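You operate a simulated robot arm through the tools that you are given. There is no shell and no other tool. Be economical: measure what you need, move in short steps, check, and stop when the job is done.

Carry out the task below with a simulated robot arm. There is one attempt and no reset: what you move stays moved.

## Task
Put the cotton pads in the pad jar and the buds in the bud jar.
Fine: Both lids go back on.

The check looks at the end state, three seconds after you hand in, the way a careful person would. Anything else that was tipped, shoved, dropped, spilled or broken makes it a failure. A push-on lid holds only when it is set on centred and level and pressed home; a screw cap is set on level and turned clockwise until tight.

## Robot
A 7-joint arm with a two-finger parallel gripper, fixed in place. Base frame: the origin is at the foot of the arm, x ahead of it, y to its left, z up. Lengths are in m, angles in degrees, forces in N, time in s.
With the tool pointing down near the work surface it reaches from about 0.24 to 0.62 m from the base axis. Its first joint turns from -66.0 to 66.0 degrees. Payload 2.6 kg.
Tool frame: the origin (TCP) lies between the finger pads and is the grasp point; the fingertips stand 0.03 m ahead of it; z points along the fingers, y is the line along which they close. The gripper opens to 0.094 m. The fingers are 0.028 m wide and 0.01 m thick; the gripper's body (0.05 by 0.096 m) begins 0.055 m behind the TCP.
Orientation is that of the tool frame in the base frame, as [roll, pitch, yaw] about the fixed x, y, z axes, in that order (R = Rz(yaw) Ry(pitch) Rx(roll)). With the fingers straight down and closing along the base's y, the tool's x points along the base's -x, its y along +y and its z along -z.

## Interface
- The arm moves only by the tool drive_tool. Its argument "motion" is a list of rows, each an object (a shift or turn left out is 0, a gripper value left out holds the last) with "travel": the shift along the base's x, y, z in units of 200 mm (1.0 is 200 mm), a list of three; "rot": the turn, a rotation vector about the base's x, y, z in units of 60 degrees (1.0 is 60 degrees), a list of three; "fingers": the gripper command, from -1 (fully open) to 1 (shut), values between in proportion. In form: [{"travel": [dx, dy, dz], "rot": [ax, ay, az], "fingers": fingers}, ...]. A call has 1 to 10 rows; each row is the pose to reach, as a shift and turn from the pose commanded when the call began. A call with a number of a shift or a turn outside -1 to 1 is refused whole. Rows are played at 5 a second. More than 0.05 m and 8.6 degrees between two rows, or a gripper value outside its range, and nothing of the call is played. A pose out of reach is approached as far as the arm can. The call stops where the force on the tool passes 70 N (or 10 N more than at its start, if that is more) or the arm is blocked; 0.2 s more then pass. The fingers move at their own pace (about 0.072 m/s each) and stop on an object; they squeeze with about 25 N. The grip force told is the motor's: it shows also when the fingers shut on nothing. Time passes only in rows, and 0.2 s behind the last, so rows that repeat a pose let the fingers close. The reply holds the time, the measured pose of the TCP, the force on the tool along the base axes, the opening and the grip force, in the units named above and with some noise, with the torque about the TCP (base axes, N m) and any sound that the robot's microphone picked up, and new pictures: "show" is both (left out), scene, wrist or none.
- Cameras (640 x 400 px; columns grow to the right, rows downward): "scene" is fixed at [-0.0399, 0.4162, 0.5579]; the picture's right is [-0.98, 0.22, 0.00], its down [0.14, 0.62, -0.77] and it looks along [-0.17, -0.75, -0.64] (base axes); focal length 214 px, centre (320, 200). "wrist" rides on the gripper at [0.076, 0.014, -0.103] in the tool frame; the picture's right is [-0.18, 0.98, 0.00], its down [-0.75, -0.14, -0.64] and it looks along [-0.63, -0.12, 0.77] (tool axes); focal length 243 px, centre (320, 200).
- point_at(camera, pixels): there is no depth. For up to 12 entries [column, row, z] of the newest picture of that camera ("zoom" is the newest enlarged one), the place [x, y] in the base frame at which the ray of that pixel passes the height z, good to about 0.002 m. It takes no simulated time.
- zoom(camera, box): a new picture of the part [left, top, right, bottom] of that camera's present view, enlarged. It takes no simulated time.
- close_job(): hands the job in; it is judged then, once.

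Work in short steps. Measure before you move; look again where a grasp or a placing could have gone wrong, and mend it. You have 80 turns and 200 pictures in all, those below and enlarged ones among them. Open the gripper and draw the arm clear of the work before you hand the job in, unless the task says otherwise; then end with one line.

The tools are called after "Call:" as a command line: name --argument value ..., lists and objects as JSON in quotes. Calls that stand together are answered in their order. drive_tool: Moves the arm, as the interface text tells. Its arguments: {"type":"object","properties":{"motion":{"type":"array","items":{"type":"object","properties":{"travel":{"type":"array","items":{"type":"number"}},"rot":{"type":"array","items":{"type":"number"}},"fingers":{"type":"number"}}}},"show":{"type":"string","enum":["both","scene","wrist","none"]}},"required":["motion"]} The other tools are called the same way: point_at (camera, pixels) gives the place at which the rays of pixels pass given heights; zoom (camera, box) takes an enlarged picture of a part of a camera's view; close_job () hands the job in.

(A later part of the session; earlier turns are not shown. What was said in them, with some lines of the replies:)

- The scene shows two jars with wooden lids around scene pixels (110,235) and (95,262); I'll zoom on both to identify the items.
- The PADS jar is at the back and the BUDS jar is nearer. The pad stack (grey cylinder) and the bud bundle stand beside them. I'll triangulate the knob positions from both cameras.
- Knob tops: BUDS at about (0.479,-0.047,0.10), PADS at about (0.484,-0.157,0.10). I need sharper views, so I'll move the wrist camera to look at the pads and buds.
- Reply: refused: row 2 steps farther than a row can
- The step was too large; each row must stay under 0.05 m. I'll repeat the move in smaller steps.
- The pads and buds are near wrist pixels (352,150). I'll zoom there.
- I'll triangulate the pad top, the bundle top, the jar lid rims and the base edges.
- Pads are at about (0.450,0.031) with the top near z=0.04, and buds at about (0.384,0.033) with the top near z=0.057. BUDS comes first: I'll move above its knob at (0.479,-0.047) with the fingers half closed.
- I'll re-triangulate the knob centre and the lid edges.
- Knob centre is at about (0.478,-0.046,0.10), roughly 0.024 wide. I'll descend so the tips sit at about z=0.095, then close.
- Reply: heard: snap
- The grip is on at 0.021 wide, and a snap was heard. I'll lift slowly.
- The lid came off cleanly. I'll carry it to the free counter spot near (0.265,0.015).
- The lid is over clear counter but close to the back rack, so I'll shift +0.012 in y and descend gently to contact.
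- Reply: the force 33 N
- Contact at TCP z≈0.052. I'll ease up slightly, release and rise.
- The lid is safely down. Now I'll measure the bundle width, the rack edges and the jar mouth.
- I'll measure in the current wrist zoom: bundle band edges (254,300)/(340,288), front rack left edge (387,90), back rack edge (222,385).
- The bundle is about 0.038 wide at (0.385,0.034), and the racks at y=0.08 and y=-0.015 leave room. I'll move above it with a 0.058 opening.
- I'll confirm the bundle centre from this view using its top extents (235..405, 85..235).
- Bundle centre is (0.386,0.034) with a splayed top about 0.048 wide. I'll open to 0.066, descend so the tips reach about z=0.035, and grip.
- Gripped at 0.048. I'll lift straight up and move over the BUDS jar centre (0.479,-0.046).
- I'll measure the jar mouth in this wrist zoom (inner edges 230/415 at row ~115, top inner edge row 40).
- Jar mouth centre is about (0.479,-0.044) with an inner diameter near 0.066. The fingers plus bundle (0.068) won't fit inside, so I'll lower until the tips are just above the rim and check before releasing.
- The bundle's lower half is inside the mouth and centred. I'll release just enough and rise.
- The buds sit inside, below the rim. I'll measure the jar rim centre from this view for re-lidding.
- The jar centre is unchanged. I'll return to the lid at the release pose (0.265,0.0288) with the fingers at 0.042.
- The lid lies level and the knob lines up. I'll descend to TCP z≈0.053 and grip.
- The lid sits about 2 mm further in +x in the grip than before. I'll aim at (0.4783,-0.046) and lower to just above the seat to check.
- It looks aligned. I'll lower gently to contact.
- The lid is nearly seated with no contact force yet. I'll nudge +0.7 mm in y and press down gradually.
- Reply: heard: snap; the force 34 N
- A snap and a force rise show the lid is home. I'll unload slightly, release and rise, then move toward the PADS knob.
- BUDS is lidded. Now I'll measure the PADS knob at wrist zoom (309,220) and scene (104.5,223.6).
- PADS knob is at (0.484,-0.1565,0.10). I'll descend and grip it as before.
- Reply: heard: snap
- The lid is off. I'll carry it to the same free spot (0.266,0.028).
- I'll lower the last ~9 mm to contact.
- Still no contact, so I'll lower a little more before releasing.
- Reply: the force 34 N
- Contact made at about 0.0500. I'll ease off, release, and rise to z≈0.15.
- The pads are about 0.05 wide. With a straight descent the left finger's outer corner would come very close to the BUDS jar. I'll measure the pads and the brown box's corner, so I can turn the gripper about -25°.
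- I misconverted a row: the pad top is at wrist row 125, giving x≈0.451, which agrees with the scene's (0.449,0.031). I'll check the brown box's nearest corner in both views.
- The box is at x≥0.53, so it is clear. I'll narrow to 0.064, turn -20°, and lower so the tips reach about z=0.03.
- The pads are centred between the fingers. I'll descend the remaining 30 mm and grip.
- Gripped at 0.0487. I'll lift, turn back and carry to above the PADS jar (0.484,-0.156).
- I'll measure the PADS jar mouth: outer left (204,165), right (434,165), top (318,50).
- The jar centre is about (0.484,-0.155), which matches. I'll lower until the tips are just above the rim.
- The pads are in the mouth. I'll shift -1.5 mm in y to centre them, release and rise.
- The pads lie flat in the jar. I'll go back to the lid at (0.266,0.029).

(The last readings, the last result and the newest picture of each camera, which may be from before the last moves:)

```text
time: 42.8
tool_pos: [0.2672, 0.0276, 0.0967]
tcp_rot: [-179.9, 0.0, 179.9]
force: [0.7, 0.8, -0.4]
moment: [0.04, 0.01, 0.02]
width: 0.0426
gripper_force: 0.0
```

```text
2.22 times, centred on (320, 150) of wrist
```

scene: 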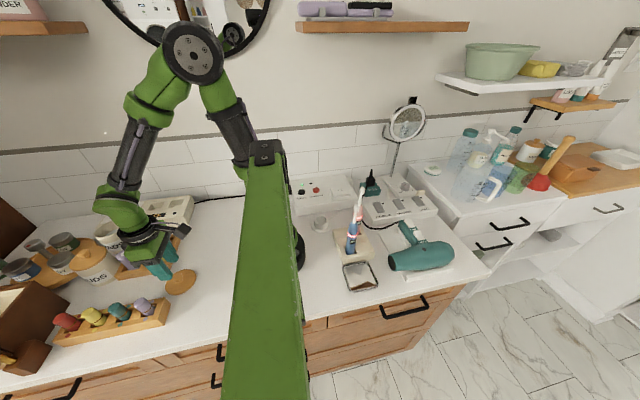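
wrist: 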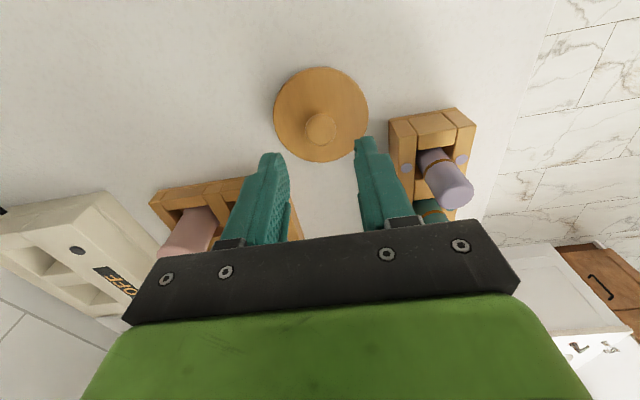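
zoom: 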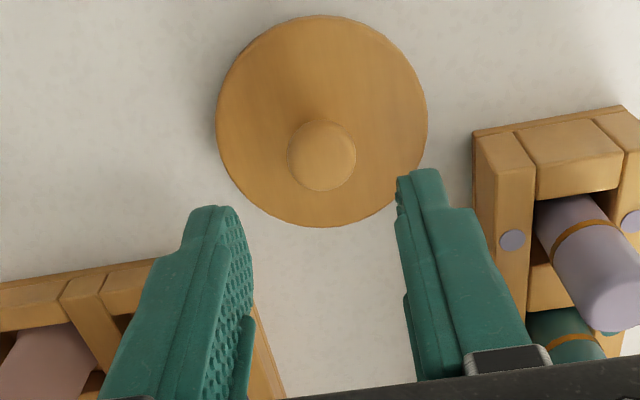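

The lid is in place and level. I'll shift +1 mm in y, descend to TCP z≈0.051 and grip.

Call:
drive_tool --motion '[{"travel": [-0.003, 0.006, -0.1], "fingers": 0.1}, {"travel": [-0.003, 0.006, -0.18]}, {"travel": [-0.003, 0.006, -0.225]}, {"travel": [-0.003, 0.006, -0.225], "fingers": 1}, {"travel": [-0.003, 0.006, -0.225]}, {"travel": [-0.003, 0.006, -0.225]}]' --show "wrist"

Call:
drive_tool --motion '[{"travel": [0, 0, 0.2]}, {"travel": [0, 0, 0.4]}, {"travel": [0, 0, 0.6]}, {"travel": [0, 0, 0.75]}, {"travel": [0.16, -0.15, 0.75]}, {"travel": [0.32, -0.3, 0.75]}, {"travel": [0.48, -0.45, 0.75]}, {"travel": [0.64, -0.6, 0.75]}, {"travel": [0.8, -0.75, 0.75]}, {"travel": [0.96, -0.88, 0.75]}]' --show "wrist"

```text
time: 44.2
tool_pos: [0.2652, 0.0285, 0.0506]
tcp_rot: [-179.9, 0.1, 179.9]
force: [-0.2, 0.3, -0.6]
moment: [0.02, 0.0, 0.01]
width: 0.0209
gripper_force: 24.8
```

wrist: 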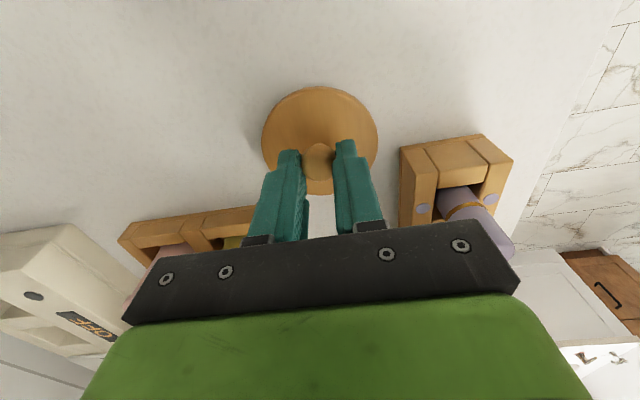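

```text
time: 46.4
tool_pos: [0.4563, -0.1452, 0.1964]
tcp_rot: [179.9, 0.0, 180.0]
force: [0.0, 0.6, -0.8]
moment: [0.0, 0.01, -0.03]
width: 0.0206
gripper_force: 25.3
```

wrist: 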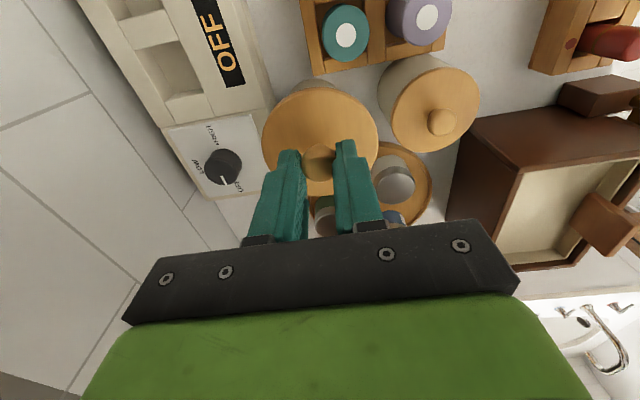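

The lid grip matches the original. I'll move to (0.485,-0.156) and lower to just above the seat.

Call:
drive_tool --motion '[{"travel": [0.1425, -0.054, 0]}, {"travel": [0.1425, -0.054, -0.12]}, {"travel": [0.1425, -0.054, -0.24]}, {"travel": [0.1425, -0.054, -0.3]}]'

Call:
zoom --camera "scene" --box '[60, 180, 140, 260]'

Call:
zoom --camera "wrist" --box '[220, 40, 420, 220]'

```text
time: 47.4
tool_pos: [0.4852, -0.1569, 0.1369]
tcp_rot: [180.0, 0.0, -180.0]
force: [0.2, -0.2, -0.6]
moment: [0.01, -0.03, -0.02]
width: 0.0209
gripper_force: 25.4
```

scene: 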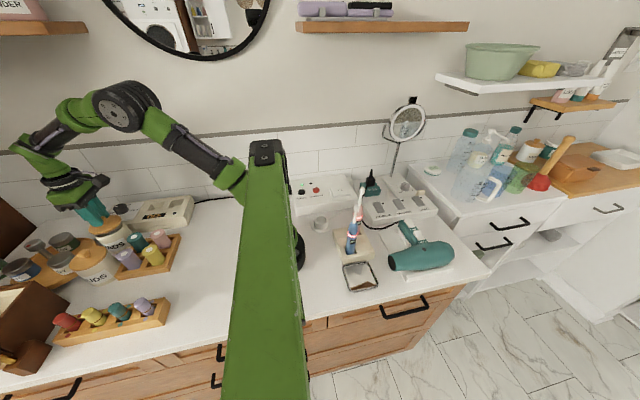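
wrist: 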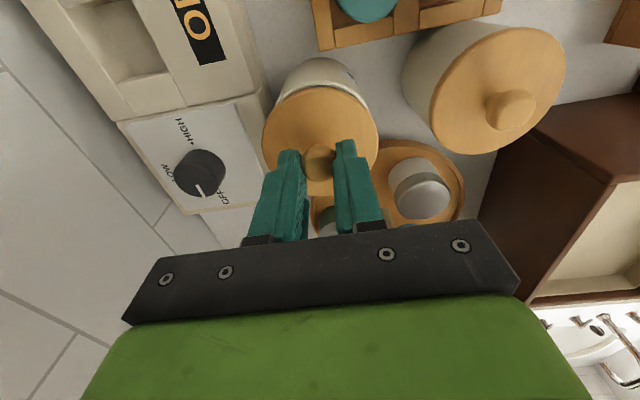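

```text
5.00 times, centred on (100, 220) of scene
```

zoom: 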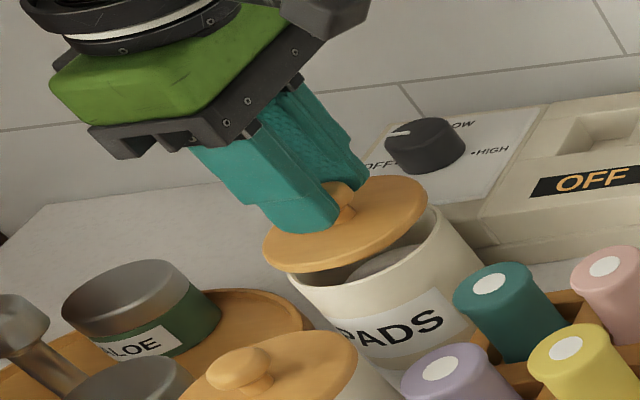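

```text
2.22 times, centred on (320, 130) of wrist
```

zoom: 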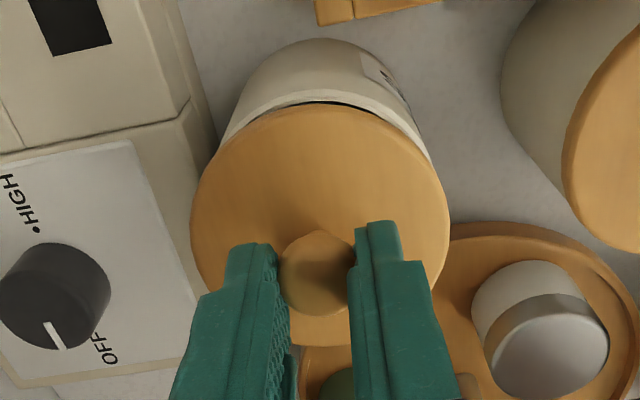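

Well aligned. I'll lower and press gradually, with a +0.8 mm y correction.

Call:
drive_tool --motion '[{"travel": [0, 0.004, -0.04]}, {"travel": [0, 0.004, -0.06]}, {"travel": [0, 0.004, -0.07]}, {"travel": [0, 0.004, -0.08]}, {"travel": [0, 0.004, -0.09]}]'

Call:
zoom --camera "scene" --box '[60, 180, 140, 260]'

```text
time: 48.6
tool_pos: [0.4854, -0.1565, 0.1234]
tcp_rot: [-179.9, 0.1, 179.9]
force: [-5.2, -1.8, 11.0]
moment: [-0.04, 0.27, 0.03]
width: 0.0207
gripper_force: 25.0
heard: snap
```

scene: 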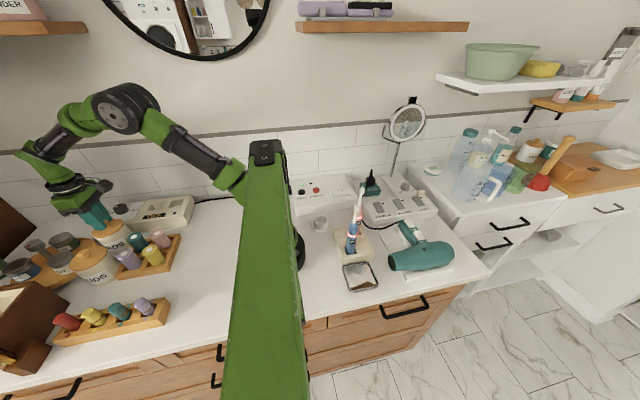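
wrist: 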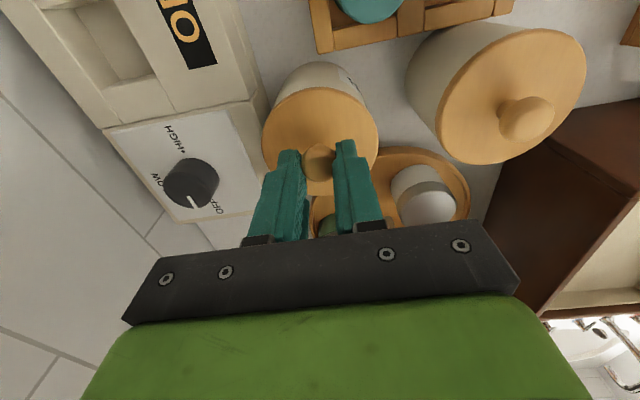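

```text
5.00 times, centred on (100, 220) of scene
```

zoom: 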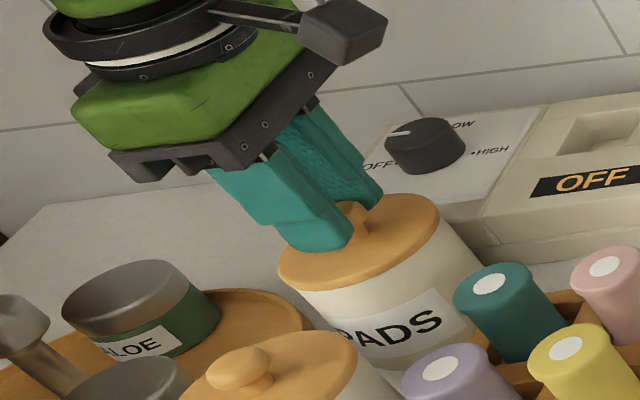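

A snap was heard with z back at the original seat. I'll press a little more to be sure it's home.

Call:
drive_tool --motion '[{"travel": [0, 0, -0.01]}, {"travel": [0, 0, -0.018]}]' --show "none"

```text
time: 49.2
tool_pos: [0.4872, -0.1564, 0.1218]
tcp_rot: [-179.8, 0.5, -180.0]
force: [-10.2, -3.4, 31.9]
moment: [-0.04, 0.04, 0.01]
width: 0.0211
gripper_force: 24.6
```

It is solid at 32 N. I'll unload, release, rise and pull back clear.

Call:
drive_tool --motion '[{"travel": [0, 0, 0.018]}, {"travel": [0, 0, 0.018], "fingers": 0.1}, {"travel": [0, 0, 0.018]}, {"travel": [0, 0, 0.1]}, {"travel": [0, 0, 0.25]}, {"travel": [0, 0, 0.45]}, {"travel": [-0.15, 0, 0.6], "fingers": -1}, {"travel": [-0.3, 0, 0.75]}, {"travel": [-0.45, 0, 0.85]}, {"travel": [-0.45, 0, 0.85]}]'

Call:
zoom --camera "scene" --box '[40, 190, 180, 330]'

Call:
zoom --camera "wrist" --box '[200, 20, 520, 220]'

```text
time: 51.4
tool_pos: [0.3959, -0.1573, 0.2884]
tcp_rot: [180.0, 0.0, -180.0]
force: [-0.2, -0.1, -0.2]
moment: [-0.01, -0.04, 0.0]
width: 0.0938
gripper_force: 0.1
```

scene: 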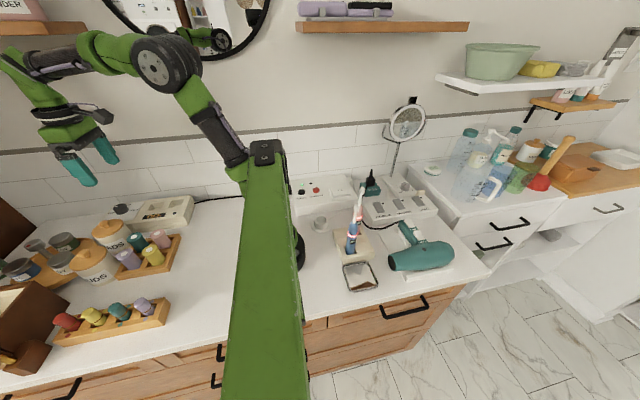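
wrist: 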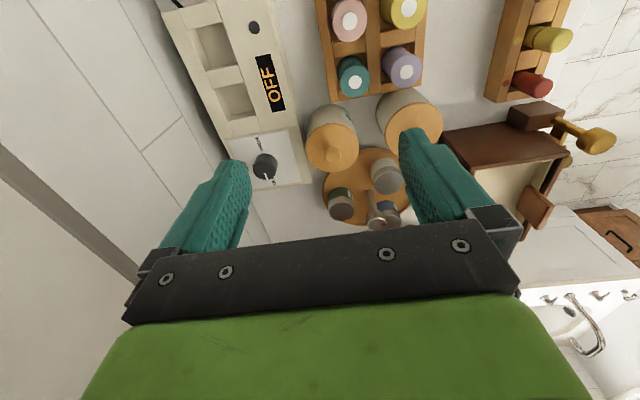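

```text
2.86 times, centred on (110, 260) of scene
```

zoom: 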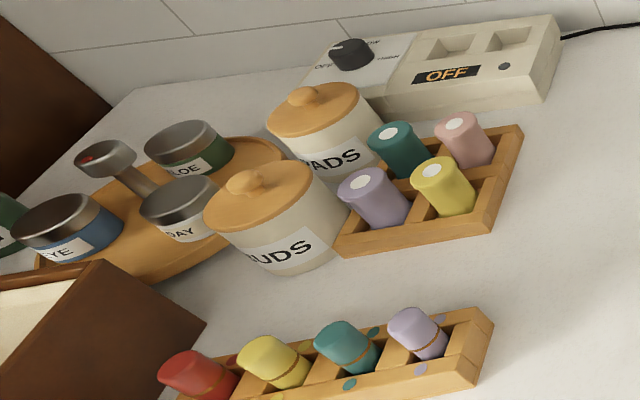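

```text
2.00 times, centred on (360, 120) of wrist
```

zoom: 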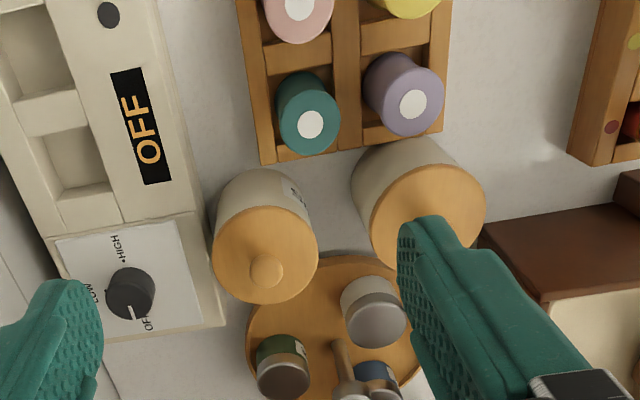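

Both lids look level and seated, everything else looks undisturbed, and the arm is clear with the gripper open. I'll hand in now.

Call:
close_job

```text
The job is handed in.
```

The cotton pads are in the pad jar and the buds are in the bud jar, with both lids pressed back on. I heard each lid snap home, and nothing else looked moved in the last pictures.
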